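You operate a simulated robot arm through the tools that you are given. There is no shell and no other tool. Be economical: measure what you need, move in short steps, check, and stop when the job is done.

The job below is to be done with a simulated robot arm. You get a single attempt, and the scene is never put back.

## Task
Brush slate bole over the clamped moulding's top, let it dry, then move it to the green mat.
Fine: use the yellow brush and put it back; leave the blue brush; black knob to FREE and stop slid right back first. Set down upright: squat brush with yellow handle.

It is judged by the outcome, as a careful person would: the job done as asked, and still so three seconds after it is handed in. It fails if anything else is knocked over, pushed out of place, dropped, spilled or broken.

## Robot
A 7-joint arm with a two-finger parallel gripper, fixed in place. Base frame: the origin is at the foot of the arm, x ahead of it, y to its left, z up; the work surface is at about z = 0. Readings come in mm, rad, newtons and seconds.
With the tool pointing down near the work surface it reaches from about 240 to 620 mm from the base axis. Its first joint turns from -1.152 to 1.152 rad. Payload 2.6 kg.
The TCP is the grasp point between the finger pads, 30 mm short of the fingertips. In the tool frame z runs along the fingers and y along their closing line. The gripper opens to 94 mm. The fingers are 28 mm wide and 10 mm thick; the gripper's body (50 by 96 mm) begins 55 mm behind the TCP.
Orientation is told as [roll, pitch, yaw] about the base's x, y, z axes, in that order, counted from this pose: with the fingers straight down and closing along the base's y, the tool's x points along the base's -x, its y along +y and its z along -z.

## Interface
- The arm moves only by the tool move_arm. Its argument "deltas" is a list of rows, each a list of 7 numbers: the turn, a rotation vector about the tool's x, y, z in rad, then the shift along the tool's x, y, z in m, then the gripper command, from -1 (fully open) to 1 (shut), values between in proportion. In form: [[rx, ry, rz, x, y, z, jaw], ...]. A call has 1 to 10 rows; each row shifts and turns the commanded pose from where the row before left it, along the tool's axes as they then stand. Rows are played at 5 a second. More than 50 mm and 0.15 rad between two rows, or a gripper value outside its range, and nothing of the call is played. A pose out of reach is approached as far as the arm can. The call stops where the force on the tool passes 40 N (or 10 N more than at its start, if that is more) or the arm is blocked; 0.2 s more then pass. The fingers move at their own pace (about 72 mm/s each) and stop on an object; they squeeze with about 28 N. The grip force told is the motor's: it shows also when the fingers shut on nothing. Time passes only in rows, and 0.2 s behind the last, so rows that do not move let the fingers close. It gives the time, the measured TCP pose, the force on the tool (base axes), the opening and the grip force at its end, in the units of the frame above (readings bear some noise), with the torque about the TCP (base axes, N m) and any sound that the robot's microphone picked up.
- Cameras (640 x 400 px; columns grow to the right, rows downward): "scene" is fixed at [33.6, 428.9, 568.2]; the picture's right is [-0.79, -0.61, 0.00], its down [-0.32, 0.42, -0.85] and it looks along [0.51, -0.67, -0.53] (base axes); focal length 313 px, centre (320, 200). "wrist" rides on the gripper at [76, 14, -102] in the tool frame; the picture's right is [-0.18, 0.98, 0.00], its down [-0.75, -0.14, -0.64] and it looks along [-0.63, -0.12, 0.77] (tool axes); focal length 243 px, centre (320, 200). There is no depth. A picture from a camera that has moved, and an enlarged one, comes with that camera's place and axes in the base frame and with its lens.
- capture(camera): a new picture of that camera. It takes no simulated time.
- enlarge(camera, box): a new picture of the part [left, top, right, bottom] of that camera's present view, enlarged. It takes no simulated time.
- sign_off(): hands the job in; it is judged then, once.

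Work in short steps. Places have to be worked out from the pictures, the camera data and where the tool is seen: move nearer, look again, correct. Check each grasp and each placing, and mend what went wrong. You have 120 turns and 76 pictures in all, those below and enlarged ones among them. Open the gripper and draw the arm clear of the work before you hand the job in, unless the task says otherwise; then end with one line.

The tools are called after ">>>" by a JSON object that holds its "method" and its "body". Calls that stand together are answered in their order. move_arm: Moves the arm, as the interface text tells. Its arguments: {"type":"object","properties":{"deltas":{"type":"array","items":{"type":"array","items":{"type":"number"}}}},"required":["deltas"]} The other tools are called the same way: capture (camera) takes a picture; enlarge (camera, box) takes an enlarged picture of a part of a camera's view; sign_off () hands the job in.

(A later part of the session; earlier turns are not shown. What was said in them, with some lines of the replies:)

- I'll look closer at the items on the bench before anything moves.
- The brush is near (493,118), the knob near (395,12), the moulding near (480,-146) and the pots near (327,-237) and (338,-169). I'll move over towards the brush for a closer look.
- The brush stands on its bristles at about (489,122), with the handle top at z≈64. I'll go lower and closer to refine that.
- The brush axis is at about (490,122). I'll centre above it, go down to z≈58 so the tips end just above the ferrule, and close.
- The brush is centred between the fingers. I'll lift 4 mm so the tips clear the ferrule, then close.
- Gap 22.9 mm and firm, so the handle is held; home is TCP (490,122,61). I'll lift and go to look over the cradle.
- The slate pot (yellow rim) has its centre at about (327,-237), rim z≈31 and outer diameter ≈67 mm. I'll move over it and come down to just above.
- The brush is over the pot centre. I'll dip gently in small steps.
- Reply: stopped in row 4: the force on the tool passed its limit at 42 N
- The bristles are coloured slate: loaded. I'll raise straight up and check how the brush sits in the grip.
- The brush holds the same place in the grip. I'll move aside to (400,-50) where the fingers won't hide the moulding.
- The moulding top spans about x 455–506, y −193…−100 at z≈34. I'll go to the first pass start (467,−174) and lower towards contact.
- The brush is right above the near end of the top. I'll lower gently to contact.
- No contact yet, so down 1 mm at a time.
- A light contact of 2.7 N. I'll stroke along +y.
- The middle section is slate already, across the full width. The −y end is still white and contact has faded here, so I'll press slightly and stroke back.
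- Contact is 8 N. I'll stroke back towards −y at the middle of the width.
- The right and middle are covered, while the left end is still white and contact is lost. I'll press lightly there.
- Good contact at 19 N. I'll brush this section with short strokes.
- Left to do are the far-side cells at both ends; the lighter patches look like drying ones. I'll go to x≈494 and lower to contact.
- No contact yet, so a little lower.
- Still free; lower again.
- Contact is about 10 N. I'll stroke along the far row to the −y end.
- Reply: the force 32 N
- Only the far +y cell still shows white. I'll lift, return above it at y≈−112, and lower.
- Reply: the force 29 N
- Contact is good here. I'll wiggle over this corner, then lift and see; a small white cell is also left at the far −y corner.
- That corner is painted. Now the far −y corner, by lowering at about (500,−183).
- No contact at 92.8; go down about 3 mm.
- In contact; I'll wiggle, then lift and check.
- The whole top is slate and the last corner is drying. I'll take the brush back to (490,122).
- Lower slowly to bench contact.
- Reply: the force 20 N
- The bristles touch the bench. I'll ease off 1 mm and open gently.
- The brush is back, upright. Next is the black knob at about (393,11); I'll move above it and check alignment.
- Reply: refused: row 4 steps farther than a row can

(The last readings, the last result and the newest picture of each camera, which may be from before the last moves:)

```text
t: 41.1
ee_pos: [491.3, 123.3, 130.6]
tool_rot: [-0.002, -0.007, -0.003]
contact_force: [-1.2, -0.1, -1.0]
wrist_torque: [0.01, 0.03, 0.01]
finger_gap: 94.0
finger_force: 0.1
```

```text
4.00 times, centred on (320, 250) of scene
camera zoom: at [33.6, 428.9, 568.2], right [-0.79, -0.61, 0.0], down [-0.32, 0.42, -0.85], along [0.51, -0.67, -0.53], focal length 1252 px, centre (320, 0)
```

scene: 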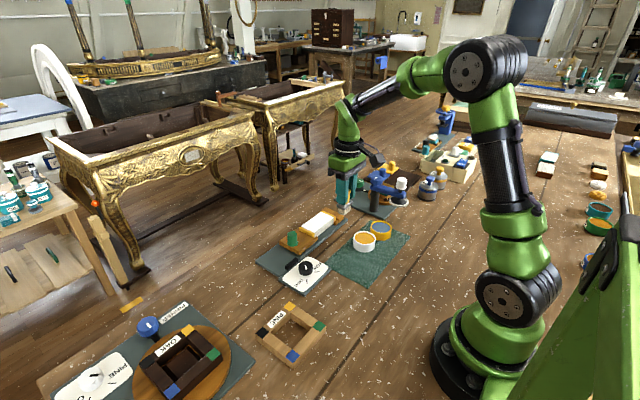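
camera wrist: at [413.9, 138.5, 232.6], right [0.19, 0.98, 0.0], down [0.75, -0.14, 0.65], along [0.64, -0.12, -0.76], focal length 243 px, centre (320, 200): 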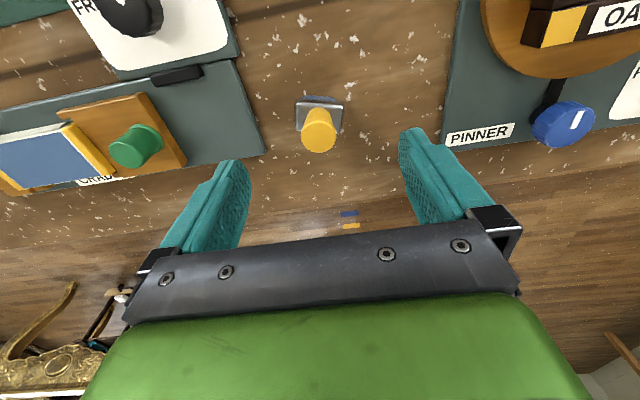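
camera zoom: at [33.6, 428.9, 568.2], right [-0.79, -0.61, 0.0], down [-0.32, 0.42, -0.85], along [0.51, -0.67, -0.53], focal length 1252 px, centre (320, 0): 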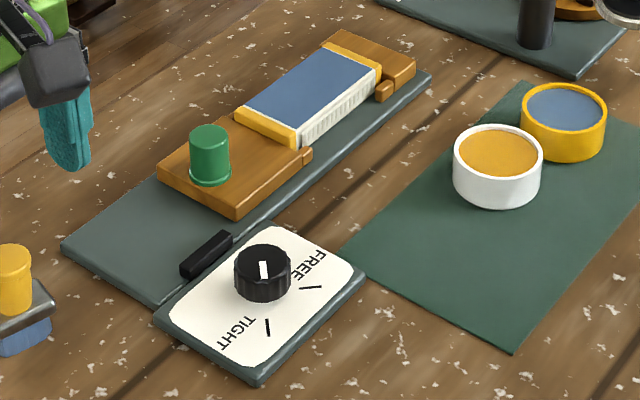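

The step was too long; I'll resend it split up.

>>> {"method": "move_arm", "body": {"deltas": [[0, 0, 0, 0.02, -0.022, -0.01, -1], [0, 0, 0, 0.025, -0.03, 0, -1], [0, 0, 0, 0.025, -0.03, 0, -1], [0, 0, 0, 0.028, -0.03, 0, -1], [0, 0, 0, 0, 0, 0.03, -1], [0, 0, 0, 0, 0, 0.03, -1], [0, 0, 0, 0, 0, 0, -1]]}}

>>> {"method": "capture", "body": {"camera": "wrist"}}

```text
t: 42.8
ee_pos: [393.8, 8.8, 76.9]
tool_rot: [-0.003, -0.007, 0.0]
contact_force: [-0.2, 0.4, -0.1]
wrist_torque: [0.04, -0.01, -0.01]
finger_gap: 94.2
finger_force: 0.1
```

```text
35 pictures are left
camera wrist: at [315.5, 25.4, 180.1], right [0.19, 0.98, 0.0], down [0.75, -0.14, 0.65], along [0.64, -0.12, -0.76], focal length 243 px, centre (320, 200)
```

wrist: 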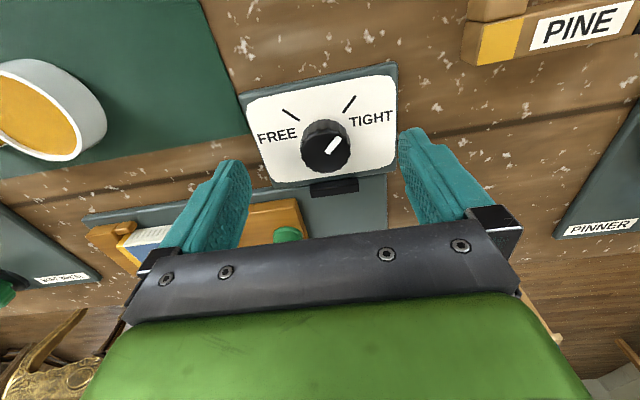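

The knob axis is at about (396,12.5), top z≈35. I'll yaw −0.75 rad to leave room for the turn and descend around it.

>>> {"method": "move_arm", "body": {"deltas": [[0, 0, 0, -0.002, 0.004, 0, -1], [0, 0, 0.15, 0, 0, 0, -1], [0, 0, 0.15, 0, 0, 0, -1], [0, 0, 0.15, 0, 0, 0, -1], [0, 0, 0.15, 0, 0, 0, -1], [0, 0, 0.15, 0, 0, 0, -1], [0, 0, 0, 0, 0, 0.015, -1], [0, 0, 0, 0, 0, 0.015, -1], [0, 0, 0, 0, 0, 0, -1]]}}

>>> {"method": "capture", "body": {"camera": "wrist"}}

```text
t: 44.8
ee_pos: [396.6, 15.7, 48.1]
tool_rot: [0.006, -0.006, -0.751]
contact_force: [0.1, -0.4, 0.6]
wrist_torque: [0.01, -0.01, -0.01]
finger_gap: 93.9
finger_force: 0.1
```

```text
34 pictures are left
camera wrist: at [349.7, 78.3, 150.8], right [0.81, 0.59, 0.0], down [0.45, -0.62, 0.65], along [0.38, -0.52, -0.76], focal length 243 px, centre (320, 200)
```

wrist: 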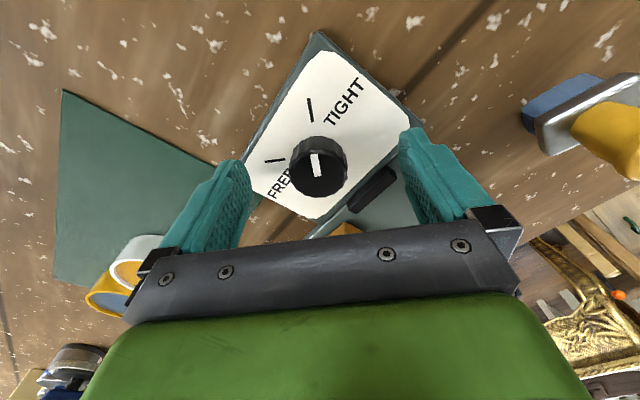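

Aligned within 2 mm; I'll nudge and close on the knob.

>>> {"method": "move_arm", "body": {"deltas": [[0, 0, 0, -0.0005, -0.002, 0.002, -1], [0, 0, 0, 0, 0, 0, 0], [0, 0, 0, 0, 0, 0, 1], [0, 0, 0, 0, 0, 0, 1], [0, 0, 0, 0, 0, 0, 1], [0, 0, 0, 0, 0, 0, 1]]}}

```text
t: 46.1
ee_pos: [396.5, 12.7, 47.0]
tool_rot: [0.005, -0.006, -0.751]
contact_force: [7.7, 3.7, -7.0]
wrist_torque: [-0.13, -0.05, 0.01]
finger_gap: 33.6
finger_force: 44.7
```

Knob gripped at 33.6 mm. Turn it +1.5 rad about base z, towards FREE.

>>> {"method": "move_arm", "body": {"deltas": [[0, 0, -0.15, 0, 0, 0, 1], [0, 0, -0.15, 0, 0, 0, 1], [0, 0, -0.15, 0, 0, 0, 1], [0, 0, -0.15, 0, 0, 0, 1], [0, 0, -0.15, 0, 0, 0, 1], [0, 0, -0.15, 0, 0, 0, 1], [0, 0, -0.15, 0, 0, 0, 1], [0, 0, -0.15, 0, 0, 0, 1], [0, 0, -0.15, 0, 0, 0, 1], [0, 0, -0.15, 0, 0, 0, 1]]}}

>>> {"method": "capture", "body": {"camera": "wrist"}}

```text
t: 48.4
ee_pos: [397.4, 12.6, 47.0]
tool_rot: [-0.007, -0.006, 0.75]
contact_force: [18.0, 13.1, -15.6]
wrist_torque: [1.09, -0.33, 0.02]
finger_gap: 33.6
finger_force: 45.1
```

```text
33 pictures are left
camera wrist: at [329.4, -28.3, 149.1], right [-0.54, 0.84, -0.01], down [0.64, 0.41, 0.65], along [0.55, 0.34, -0.76], focal length 243 px, centre (320, 200)
```

wrist: 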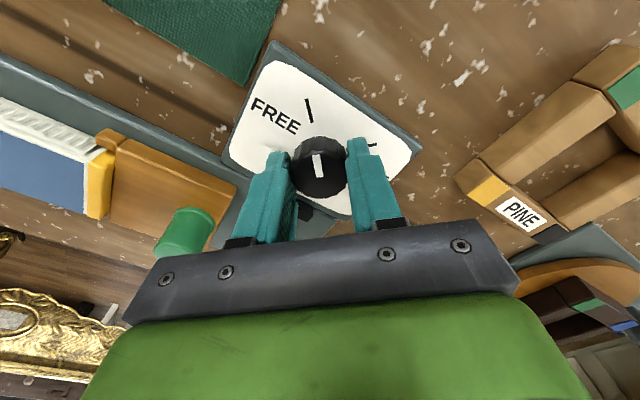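

The pointer is nearly on the FREE tick. One more 0.1 rad, then release and rise.

>>> {"method": "move_arm", "body": {"deltas": [[0, 0, -0.06, 0, 0, 0, 1], [0, 0, -0.05, 0, 0, 0, 1], [0, 0, 0, 0, 0, 0, 1], [0, 0, 0, 0, 0, 0, 0], [0, 0, 0, 0, 0, 0, -1], [0, 0, 0, 0, 0, 0, -1], [0, 0, 0, 0, 0, -0.03, -1], [0, 0, 0, 0, 0, -0.04, -1], [0, 0, 0, 0, 0, -0.03, -1]]}}

>>> {"method": "enlarge", "body": {"camera": "wrist", "box": [220, 60, 440, 220]}}

>>> {"method": "enlarge", "body": {"camera": "scene", "box": [260, 190, 380, 300]}}

```text
t: 50.4
ee_pos: [394.8, 12.9, 147.9]
tool_rot: [-0.006, -0.005, 0.858]
contact_force: [0.1, -0.3, 0.2]
wrist_torque: [-0.02, 0.0, 0.01]
finger_gap: 94.0
finger_force: 0.1
```

```text
2.50 times, centred on (330, 140) of wrist
camera zoom: at [332.9, -33.5, 249.1], right [-0.62, 0.78, -0.01], down [0.6, 0.48, 0.65], along [0.51, 0.4, -0.76], focal length 606 px, centre (295, 350)
```

zoom: 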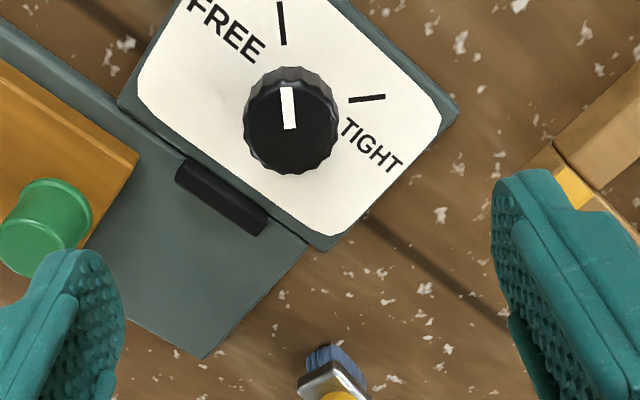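

```text
3.64 times, centred on (320, 245) of scene
camera zoom: at [33.6, 428.9, 568.2], right [-0.79, -0.61, 0.0], down [-0.32, 0.42, -0.85], along [0.51, -0.67, -0.53], focal length 1138 px, centre (320, 36)
```

zoom: 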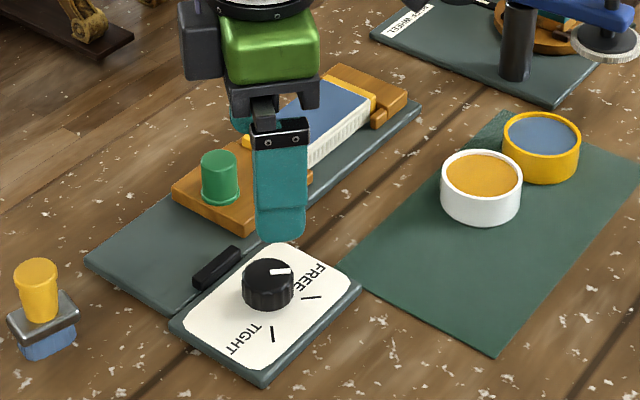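

The knob points at FREE. I'll turn the gripper back to yaw 0 and move to look at the green-knobbed stop.

>>> {"method": "move_arm", "body": {"deltas": [[0, 0, 0.143, 0, 0, 0, -0.3], [0, 0, 0.143, 0, 0, 0, -0.3], [0, 0, 0.143, 0, 0, 0, -0.3], [0, 0, 0.143, 0, 0, 0, -0.3], [0, 0, 0.143, 0, 0, 0, -0.3], [0, 0, 0.143, 0, 0, 0, -0.3], [0, 0, 0, -0.03, -0.028, 0.01, -0.3], [0, 0, 0, -0.027, -0.026, 0.01, -0.3], [0, 0, 0, 0, 0, 0, -0.3]]}}

>>> {"method": "capture", "body": {"camera": "wrist"}}

```text
t: 52.4
ee_pos: [452.2, -44.1, 127.7]
tool_rot: [-0.003, -0.008, 0.0]
contact_force: [-0.6, 0.4, 0.6]
wrist_torque: [0.0, 0.02, 0.0]
finger_gap: 61.0
finger_force: 0.0
```

```text
30 pictures are left
camera wrist: at [375.4, -28.5, 230.8], right [0.18, 0.98, 0.0], down [0.75, -0.14, 0.65], along [0.64, -0.12, -0.76], focal length 243 px, centre (320, 200)
```

wrist: 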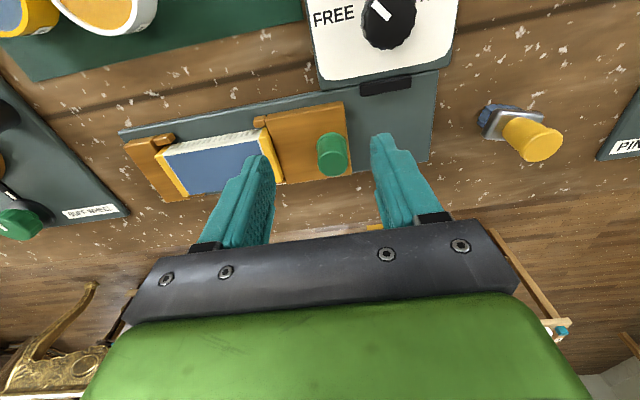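

The stop's green knob is at about (480,−38), z 22–58. I'll descend over it with a 61 mm opening and grip.

>>> {"method": "move_arm", "body": {"deltas": [[0, 0, 0, -0.028, 0.006, 0, -0.3], [0, 0, 0, 0, 0, 0.03, -0.3], [0, 0, 0, 0, 0, 0.03, -0.3], [0, 0, 0, 0, 0, 0.008, -0.3], [0, 0, 0, 0, 0, 0, 0.2], [0, 0, 0, 0, 0, 0, 1], [0, 0, 0, 0, 0, 0, 1], [0, 0, 0, 0, 0, 0, 1]]}}

>>> {"method": "capture", "body": {"camera": "wrist"}}

```text
t: 54.1
ee_pos: [481.3, -36.5, 58.9]
tool_rot: [-0.001, -0.007, 0.001]
contact_force: [4.7, -1.3, -3.9]
wrist_torque: [0.05, 0.08, -0.02]
finger_gap: 26.0
finger_force: 44.9
```

```text
29 pictures are left
camera wrist: at [402.6, -21.1, 161.8], right [0.18, 0.98, 0.0], down [0.75, -0.14, 0.65], along [0.64, -0.12, -0.76], focal length 243 px, centre (320, 200)
```

wrist: 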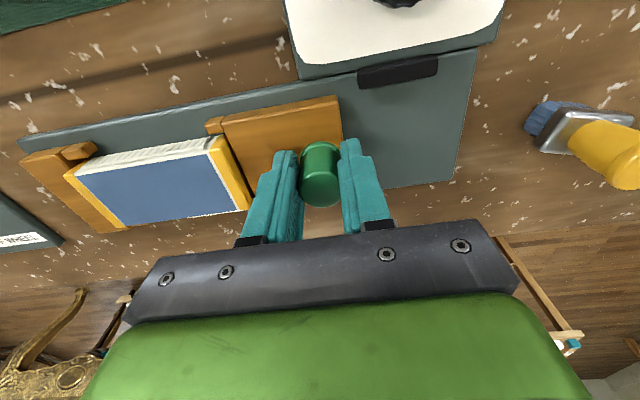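

Gripped at 26 mm; the cradle runs along y. Slide +y.

>>> {"method": "move_arm", "body": {"deltas": [[0, 0, 0, 0, 0.005, 0, 1], [0, 0, 0, 0, 0.007, 0, 1], [0, 0, 0, 0, 0.007, 0, 1], [0, 0, 0, 0, 0.007, 0, 1], [0, 0, 0, 0, 0.007, 0, 1], [0, 0, 0, 0, 0, 0, 1]]}}

>>> {"method": "capture", "body": {"camera": "wrist"}}

```text
t: 55.5
ee_pos: [480.5, -6.9, 60.2]
tool_rot: [-0.009, -0.007, -0.009]
contact_force: [-7.5, -23.7, 8.8]
wrist_torque: [0.14, 0.11, -0.13]
finger_gap: 25.8
finger_force: 44.8
```

```text
28 pictures are left
camera wrist: at [402.9, 8.7, 162.0], right [0.19, 0.98, -0.01], down [0.75, -0.14, 0.65], along [0.64, -0.13, -0.76], focal length 243 px, centre (320, 200)
```

wrist: 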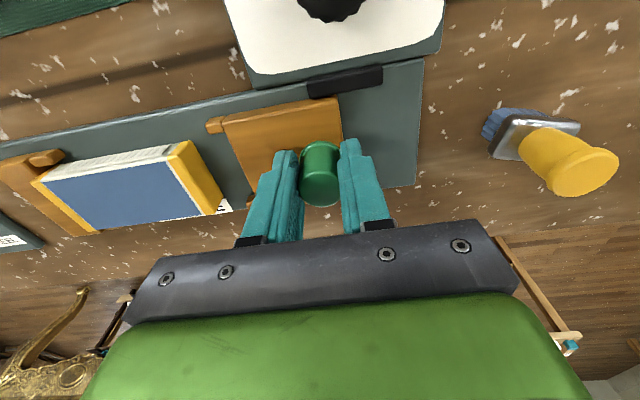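

It moved 30 mm and now resists at 24 N, probably the end. I'll push a little more to confirm.

>>> {"method": "move_arm", "body": {"deltas": [[0, 0, 0, 0, 0.001, 0, 1], [0, 0, 0, 0, 0.001, 0, 1], [0, 0, 0, 0, 0, 0, 1]]}}

```text
t: 56.4
ee_pos: [480.6, -7.2, 59.4]
tool_rot: [-0.011, -0.006, -0.008]
contact_force: [-7.1, -28.6, 9.6]
wrist_torque: [0.1, -0.49, -0.16]
finger_gap: 25.9
finger_force: 45.2
```

It's hard against its end. I'll ease the pressure, open and rise.

>>> {"method": "move_arm", "body": {"deltas": [[0, 0, 0, 0, -0.004, 0, 1], [0, 0, 0, 0, 0, 0, 0.2], [0, 0, 0, 0, 0, 0, -0.3], [0, 0, 0, 0, 0, 0, -0.3], [0, 0, 0, 0, 0, -0.03, -0.3], [0, 0, 0, 0, 0, -0.05, -0.3], [0, 0, 0, 0.03, -0.03, 0, -0.5], [0, 0, 0, 0.03, -0.03, 0, -0.5], [0, 0, 0, 0, 0, 0, -0.5]]}}

>>> {"method": "capture", "body": {"camera": "wrist"}}

>>> {"method": "enlarge", "body": {"camera": "scene", "box": [260, 190, 380, 300]}}

```text
t: 58.4
ee_pos: [418.2, -65.6, 137.4]
tool_rot: [-0.001, -0.006, 0.0]
contact_force: [0.0, 0.3, 0.8]
wrist_torque: [-0.01, -0.02, -0.01]
finger_gap: 70.5
finger_force: 0.1
```

```text
27 pictures are left
camera wrist: at [341.1, -50.6, 239.8], right [0.18, 0.98, 0.0], down [0.75, -0.14, 0.65], along [0.64, -0.12, -0.76], focal length 243 px, centre (320, 200)
```

wrist: 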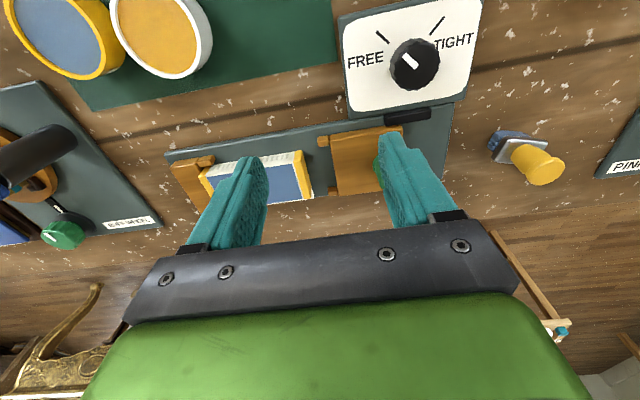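

```text
3.64 times, centred on (320, 245) of scene
camera zoom: at [33.6, 428.9, 568.2], right [-0.79, -0.61, 0.0], down [-0.32, 0.42, -0.85], along [0.51, -0.67, -0.53], focal length 1138 px, centre (320, 36)
```

zoom: 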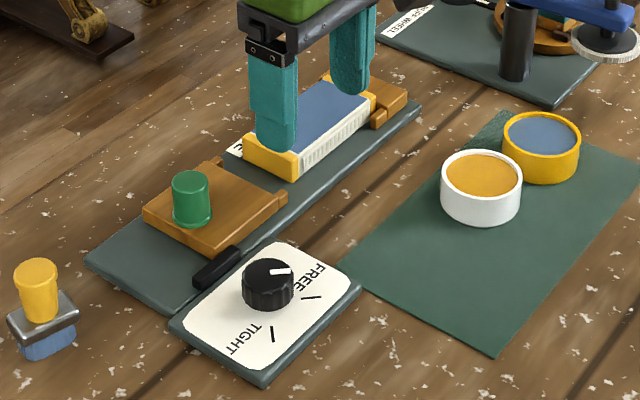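

The stop is fully back and the moulding is free with its yellow end caps. It must be gripped across its width (along x), so I'll yaw to −1.57 at height.

>>> {"method": "move_arm", "body": {"deltas": [[0, 0, 0.15, 0, 0, 0, -1], [0, 0, 0.15, 0, 0, 0, -1], [0, 0, 0.15, 0, 0, 0, -1], [0, 0, 0.15, 0, 0, 0, -1], [0, 0, 0.15, 0, 0, 0, -1], [0, 0, 0.15, 0, 0, 0, -1], [0, 0, 0.15, 0, 0, 0, -1], [0, 0, 0.15, 0, 0, 0, -1], [0, 0, 0.15, 0, 0, 0, -1], [0, 0, 0.15, 0, 0, 0, -1]]}}

>>> {"method": "move_arm", "body": {"deltas": [[0, 0, 0.0708, 0, 0, 0, -1], [0, 0, 0, -0.02, 0.03, 0, -1], [0, 0, 0, -0.03, 0.031, 0, -1], [0, 0, 0, 0, 0, 0, -1]]}}

>>> {"method": "capture", "body": {"camera": "wrist"}}

```text
t: 60.5
ee_pos: [419.0, -64.4, 138.5]
tool_rot: [0.006, -0.003, -1.502]
contact_force: [0.9, -0.3, -1.2]
wrist_torque: [0.0, 0.0, 0.01]
finger_gap: 94.2
finger_force: 0.1
```

```text
t: 61.5
ee_pos: [481.0, -115.8, 139.6]
tool_rot: [0.004, 0.0, -1.571]
contact_force: [-0.4, 0.2, -0.2]
wrist_torque: [0.01, -0.05, 0.01]
finger_gap: 94.1
finger_force: 0.1
```

```text
25 pictures are left
camera wrist: at [493.7, -38.4, 242.1], right [0.98, -0.18, 0.01], down [-0.14, -0.75, 0.64], along [-0.11, -0.63, -0.77], focal length 243 px, centre (320, 200)
```

wrist: 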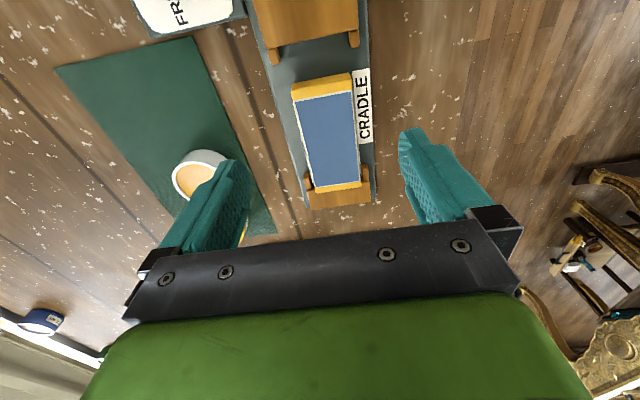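

The top is uniformly light slate, so it has dried. The moulding centre is at about (484,−143), 110 mm long; I'll move above the centre and lower to just above it.

>>> {"method": "move_arm", "body": {"deltas": [[0, 0, 0, -0.028, 0.002, 0, -1], [0, 0, 0, 0, 0, 0.03, -1], [0, 0, 0, 0, 0, 0.022, -1], [0, 0, 0, 0, 0, 0, -1]]}}

>>> {"method": "capture", "body": {"camera": "wrist"}}

>>> {"method": "enlarge", "body": {"camera": "scene", "box": [270, 160, 390, 250]}}

```text
t: 62.5
ee_pos: [482.5, -141.7, 86.2]
tool_rot: [0.008, -0.001, -1.569]
contact_force: [0.5, -1.1, 0.1]
wrist_torque: [0.03, -0.01, -0.03]
finger_gap: 94.0
finger_force: 0.1
```

```text
24 pictures are left
camera wrist: at [496.7, -65.0, 189.0], right [0.98, -0.18, 0.01], down [-0.14, -0.75, 0.64], along [-0.11, -0.63, -0.77], focal length 243 px, centre (320, 200)
```

wrist: 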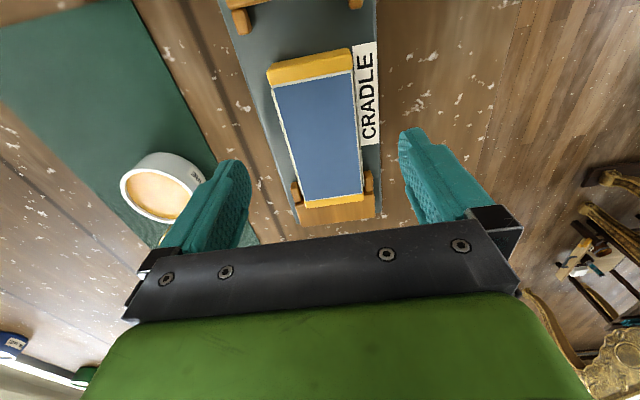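

```text
4.44 times, centred on (330, 205) of scene
camera zoom: at [33.6, 428.9, 568.2], right [-0.79, -0.61, 0.0], down [-0.32, 0.42, -0.85], along [0.51, -0.67, -0.53], focal length 1391 px, centre (276, 178)
```

zoom: 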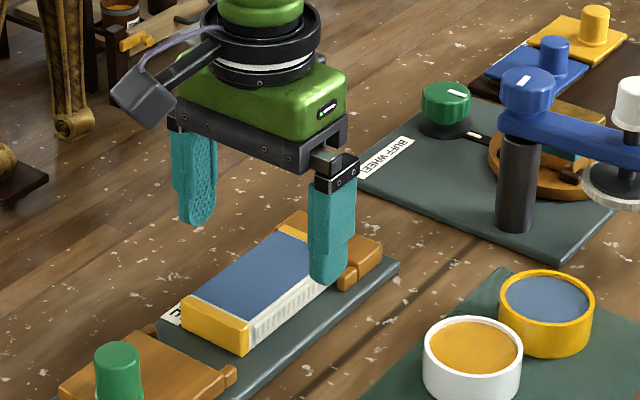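

Nearly centred; I'll adjust by (+2,−3) mm, descend to TCP z≈44 and close.

>>> {"method": "move_arm", "body": {"deltas": [[0, 0, 0, -0.003, 0.002, 0.02, -1], [0, 0, 0, 0, 0, 0.015, -1], [0, 0, 0, 0, 0, 0.007, -1], [0, 0, 0, 0, 0, 0, -0.3], [0, 0, 0, 0, 0, 0, 1], [0, 0, 0, 0, 0, 0, 1], [0, 0, 0, 0, 0, 0, 1], [0, 0, 0, 0, 0, 0, 1]]}}

>>> {"method": "capture", "body": {"camera": "wrist"}}

>>> {"method": "enlarge", "body": {"camera": "scene", "box": [270, 160, 390, 250]}}

```text
t: 64.3
ee_pos: [486.7, -146.6, 45.4]
tool_rot: [0.007, -0.002, -1.572]
contact_force: [-1.0, 0.7, -0.6]
wrist_torque: [0.01, -0.03, -0.01]
finger_gap: 48.9
finger_force: 28.6
```

```text
22 pictures are left
camera wrist: at [499.4, -68.8, 148.2], right [0.98, -0.18, 0.01], down [-0.14, -0.75, 0.64], along [-0.11, -0.63, -0.77], focal length 243 px, centre (320, 200)
```

wrist: 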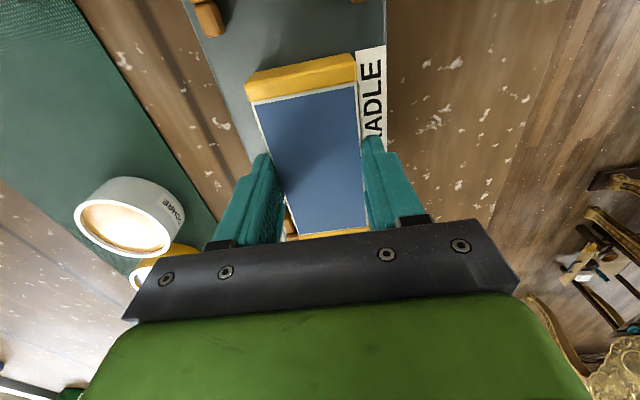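

```text
4.44 times, centred on (330, 205) of scene
camera zoom: at [33.6, 428.9, 568.2], right [-0.79, -0.61, 0.0], down [-0.32, 0.42, -0.85], along [0.51, -0.67, -0.53], focal length 1391 px, centre (276, 178)
```

zoom: 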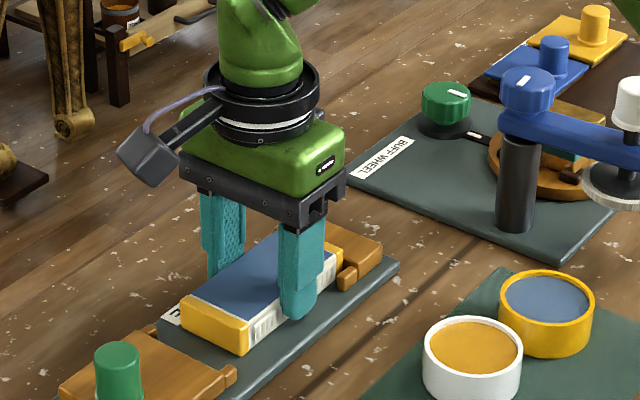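

Gripped at 48.9 mm. Lift straight up.

>>> {"method": "move_arm", "body": {"deltas": [[0, 0, 0, 0, 0, -0.008, 1], [0, 0, 0, 0, 0, -0.015, 1], [0, 0, 0, 0, 0, -0.03, 1], [0, 0, 0, 0, 0, -0.04, 1], [0, 0, 0, 0, 0, 0, 1]]}}

>>> {"method": "capture", "body": {"camera": "scene"}}

```text
t: 65.5
ee_pos: [486.4, -144.4, 137.0]
tool_rot: [0.005, 0.0, -1.571]
contact_force: [0.3, 0.3, -1.6]
wrist_torque: [0.02, 0.01, -0.01]
finger_gap: 49.1
finger_force: 27.8
```

```text
20 pictures are left
```

scene: 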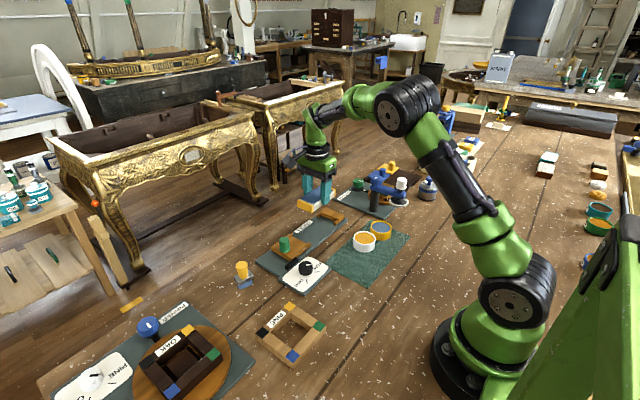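

The moulding is clear. I'll carry it towards the free part of the green mat, then rotate to yaw 0.

>>> {"method": "move_arm", "body": {"deltas": [[0, 0, 0, 0.014, -0.04, 0, 1], [0, 0, 0, 0.015, -0.042, 0, 1], [0, 0, 0, 0.015, -0.043, 0, 1], [0, 0, 0, 0.014, -0.042, 0, 1], [0, 0, -0.15, 0, 0, 0, 1], [0, 0, -0.15, 0, 0, 0, 1], [0, 0, -0.15, 0, 0, 0, 1], [0, 0, -0.15, 0, 0, 0, 1], [0, 0, -0.15, 0, 0, 0, 1]]}}

>>> {"method": "move_arm", "body": {"deltas": [[0, 0, -0.15, 0, 0, 0, 1], [0, 0, -0.15, 0, 0, 0, 1], [0, 0, -0.15, 0, 0, 0, 1], [0, 0, -0.15, 0, 0, 0, 1], [0, 0, -0.15, 0, 0, 0, 1], [0, 0, -0.0708, 0, 0, 0, 1], [0, 0, 0, 0, 0, 0.03, 1], [0, 0, 0, 0, 0, 0, 1]]}}

>>> {"method": "enlarge", "body": {"camera": "scene", "box": [270, 180, 450, 300]}}

>>> {"method": "capture", "body": {"camera": "wrist"}}

```text
t: 67.5
ee_pos: [316.5, -88.1, 138.2]
tool_rot: [0.004, -0.006, -0.819]
contact_force: [0.0, 0.4, -0.7]
wrist_torque: [0.01, -0.02, -0.02]
finger_gap: 49.1
finger_force: 27.7
```

```text
t: 69.3
ee_pos: [318.0, -86.7, 107.7]
tool_rot: [-0.001, -0.008, 0.001]
contact_force: [0.7, 0.3, -0.9]
wrist_torque: [0.04, -0.02, 0.01]
finger_gap: 49.1
finger_force: 27.6
```

```text
3.33 times, centred on (360, 240) of scene
camera zoom: at [33.6, 428.9, 568.2], right [-0.79, -0.61, 0.0], down [-0.32, 0.42, -0.85], along [0.51, -0.67, -0.53], focal length 1043 px, centre (187, 67)
```

zoom: 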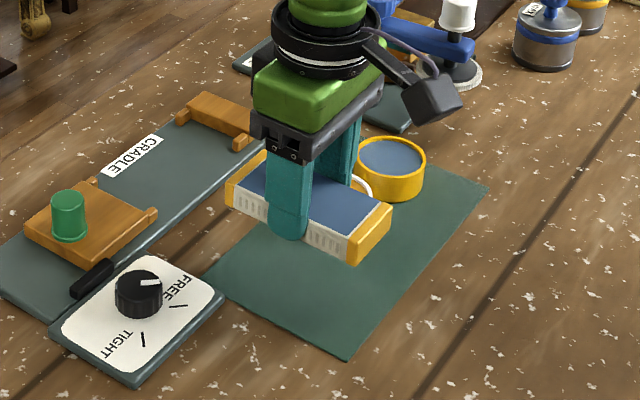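

```text
18 pictures are left
camera wrist: at [240.5, -71.2, 209.1], right [0.18, 0.98, 0.0], down [0.75, -0.14, 0.65], along [0.64, -0.12, -0.76], focal length 243 px, centre (320, 200)
```

wrist: 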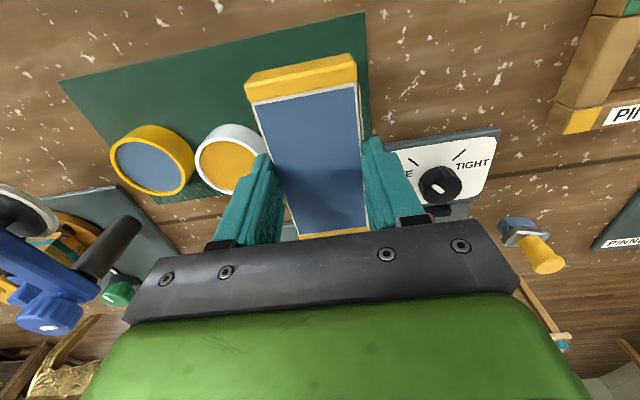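

It sits above the free mat area, clear of the pot and all edges. I'll lower to just above the mat.

>>> {"method": "move_arm", "body": {"deltas": [[0, 0, 0, -0.001, 0, 0.03, 1], [0, 0, 0, 0, 0, 0.025, 1], [0, 0, 0, 0, 0, 0.008, 1], [0, 0, 0, 0, 0, 0, 1]]}}

>>> {"method": "enlarge", "body": {"camera": "scene", "box": [310, 210, 430, 290]}}

```text
t: 70.3
ee_pos: [318.8, -87.3, 44.2]
tool_rot: [-0.003, -0.007, -0.001]
contact_force: [0.0, -0.4, -1.1]
wrist_torque: [0.0, 0.02, 0.0]
finger_gap: 48.9
finger_force: 27.7
```

```text
5.00 times, centred on (370, 250) of scene
camera zoom: at [33.6, 428.9, 568.2], right [-0.79, -0.61, 0.0], down [-0.32, 0.42, -0.85], along [0.51, -0.67, -0.53], focal length 1565 px, centre (70, -50)
```

zoom: 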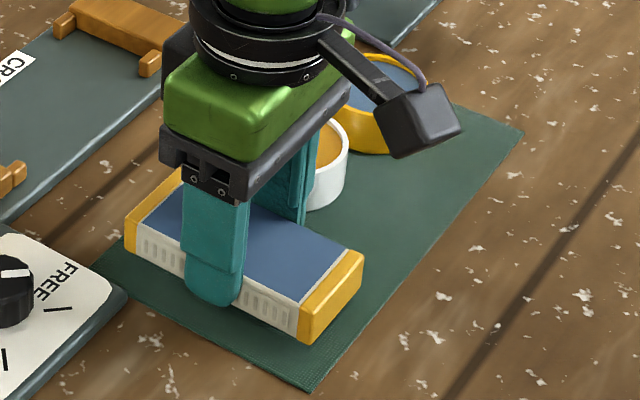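

Now lower in 1–2 mm steps until it touches.

>>> {"method": "move_arm", "body": {"deltas": [[0, 0, 0, 0, 0, 0.002, 1], [0, 0, 0, 0, 0, 0.001, 1], [0, 0, 0, 0, 0, 0.001, 1], [0, 0, 0, 0, 0, 0, 1]]}}

```text
t: 71.3
ee_pos: [319.2, -88.2, 40.0]
tool_rot: [-0.002, -0.006, 0.0]
contact_force: [0.1, -0.4, -0.1]
wrist_torque: [-0.02, 0.01, -0.01]
finger_gap: 49.1
finger_force: 28.3
```

Still free; continue gently.

>>> {"method": "move_arm", "body": {"deltas": [[0, 0, 0, 0, 0, 0.001, 1], [0, 0, 0, 0, 0, 0.001, 1], [0, 0, 0, 0, 0, 0.001, 1], [0, 0, 0, 0, 0, 0, 1]]}}

```text
t: 72.3
ee_pos: [319.4, -88.3, 37.4]
tool_rot: [-0.002, -0.006, 0.0]
contact_force: [0.5, -0.7, -1.0]
wrist_torque: [-0.01, -0.01, 0.01]
finger_gap: 49.0
finger_force: 28.0
```

No contact at 37.4; two more millimetres.

>>> {"method": "move_arm", "body": {"deltas": [[0, 0, 0, 0, 0, 0.001, 1], [0, 0, 0, 0, 0, 0.001, 1], [0, 0, 0, 0, 0, 0, 1]]}}

```text
t: 73.2
ee_pos: [320.0, -89.4, 35.9]
tool_rot: [-0.002, -0.007, -0.001]
contact_force: [-4.1, -0.5, 18.6]
wrist_torque: [0.06, 0.65, 0.02]
finger_gap: 49.1
finger_force: 27.9
```

Touchdown. I'll ease off, open slightly (~62 mm, clear of the pot), and rise straight up.

>>> {"method": "move_arm", "body": {"deltas": [[0, 0, 0, 0, 0, -0.0007, 1], [0, 0, 0, 0, 0, 0, -0.1], [0, 0, 0, 0, 0, 0, -0.32], [0, 0, 0, 0, 0, 0, -0.32], [0, 0, 0, 0, 0, -0.02, -0.32], [0, 0, 0, 0, 0, -0.04, -0.32], [0, 0, 0, 0, 0, -0.05, -0.32], [0, 0, 0, 0, 0, -0.05, -1], [0, 0, 0, 0, 0, -0.04, -1]]}}

>>> {"method": "capture", "body": {"camera": "wrist"}}

>>> {"method": "enlarge", "body": {"camera": "scene", "box": [220, 160, 450, 310]}}

```text
t: 75.2
ee_pos: [318.4, -88.2, 232.6]
tool_rot: [-0.002, -0.006, 0.0]
contact_force: [0.1, 0.2, -0.8]
wrist_torque: [0.02, 0.02, -0.03]
finger_gap: 94.4
finger_force: 0.1
```

```text
16 pictures are left
camera wrist: at [240.6, -73.0, 336.1], right [0.18, 0.98, 0.0], down [0.75, -0.14, 0.65], along [0.64, -0.12, -0.76], focal length 243 px, centre (320, 200)
```

wrist: 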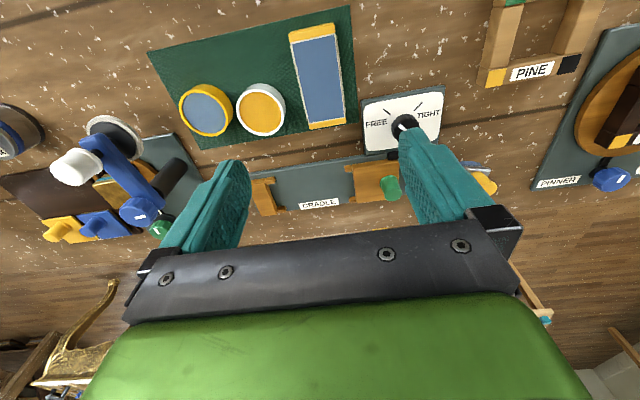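

```text
2.67 times, centred on (335, 235) of scene
camera zoom: at [33.6, 428.9, 568.2], right [-0.79, -0.61, 0.0], down [-0.32, 0.42, -0.85], along [0.51, -0.67, -0.53], focal length 835 px, centre (280, 107)
```

zoom: 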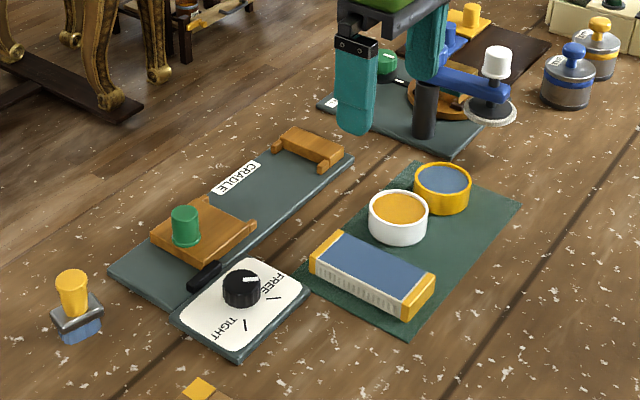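

The moulding lies flat and fully on the green mat with its dry slate top up. The brush stands at its place, the knob is at FREE, the stop is back, and the arm is clear with the gripper open, so I'm handing in.

>>> {"method": "sign_off", "body": {}}

```text
The job is handed in.
```

The job is done and handed in: the moulding's top is fully coated in slate bole, was left to dry, and the moulding now sits on the green mat. The yellow brush is back upright in its place, the blue brush was not touched, and the knob was set to FREE and the stop slid right back before the moulding was moved.
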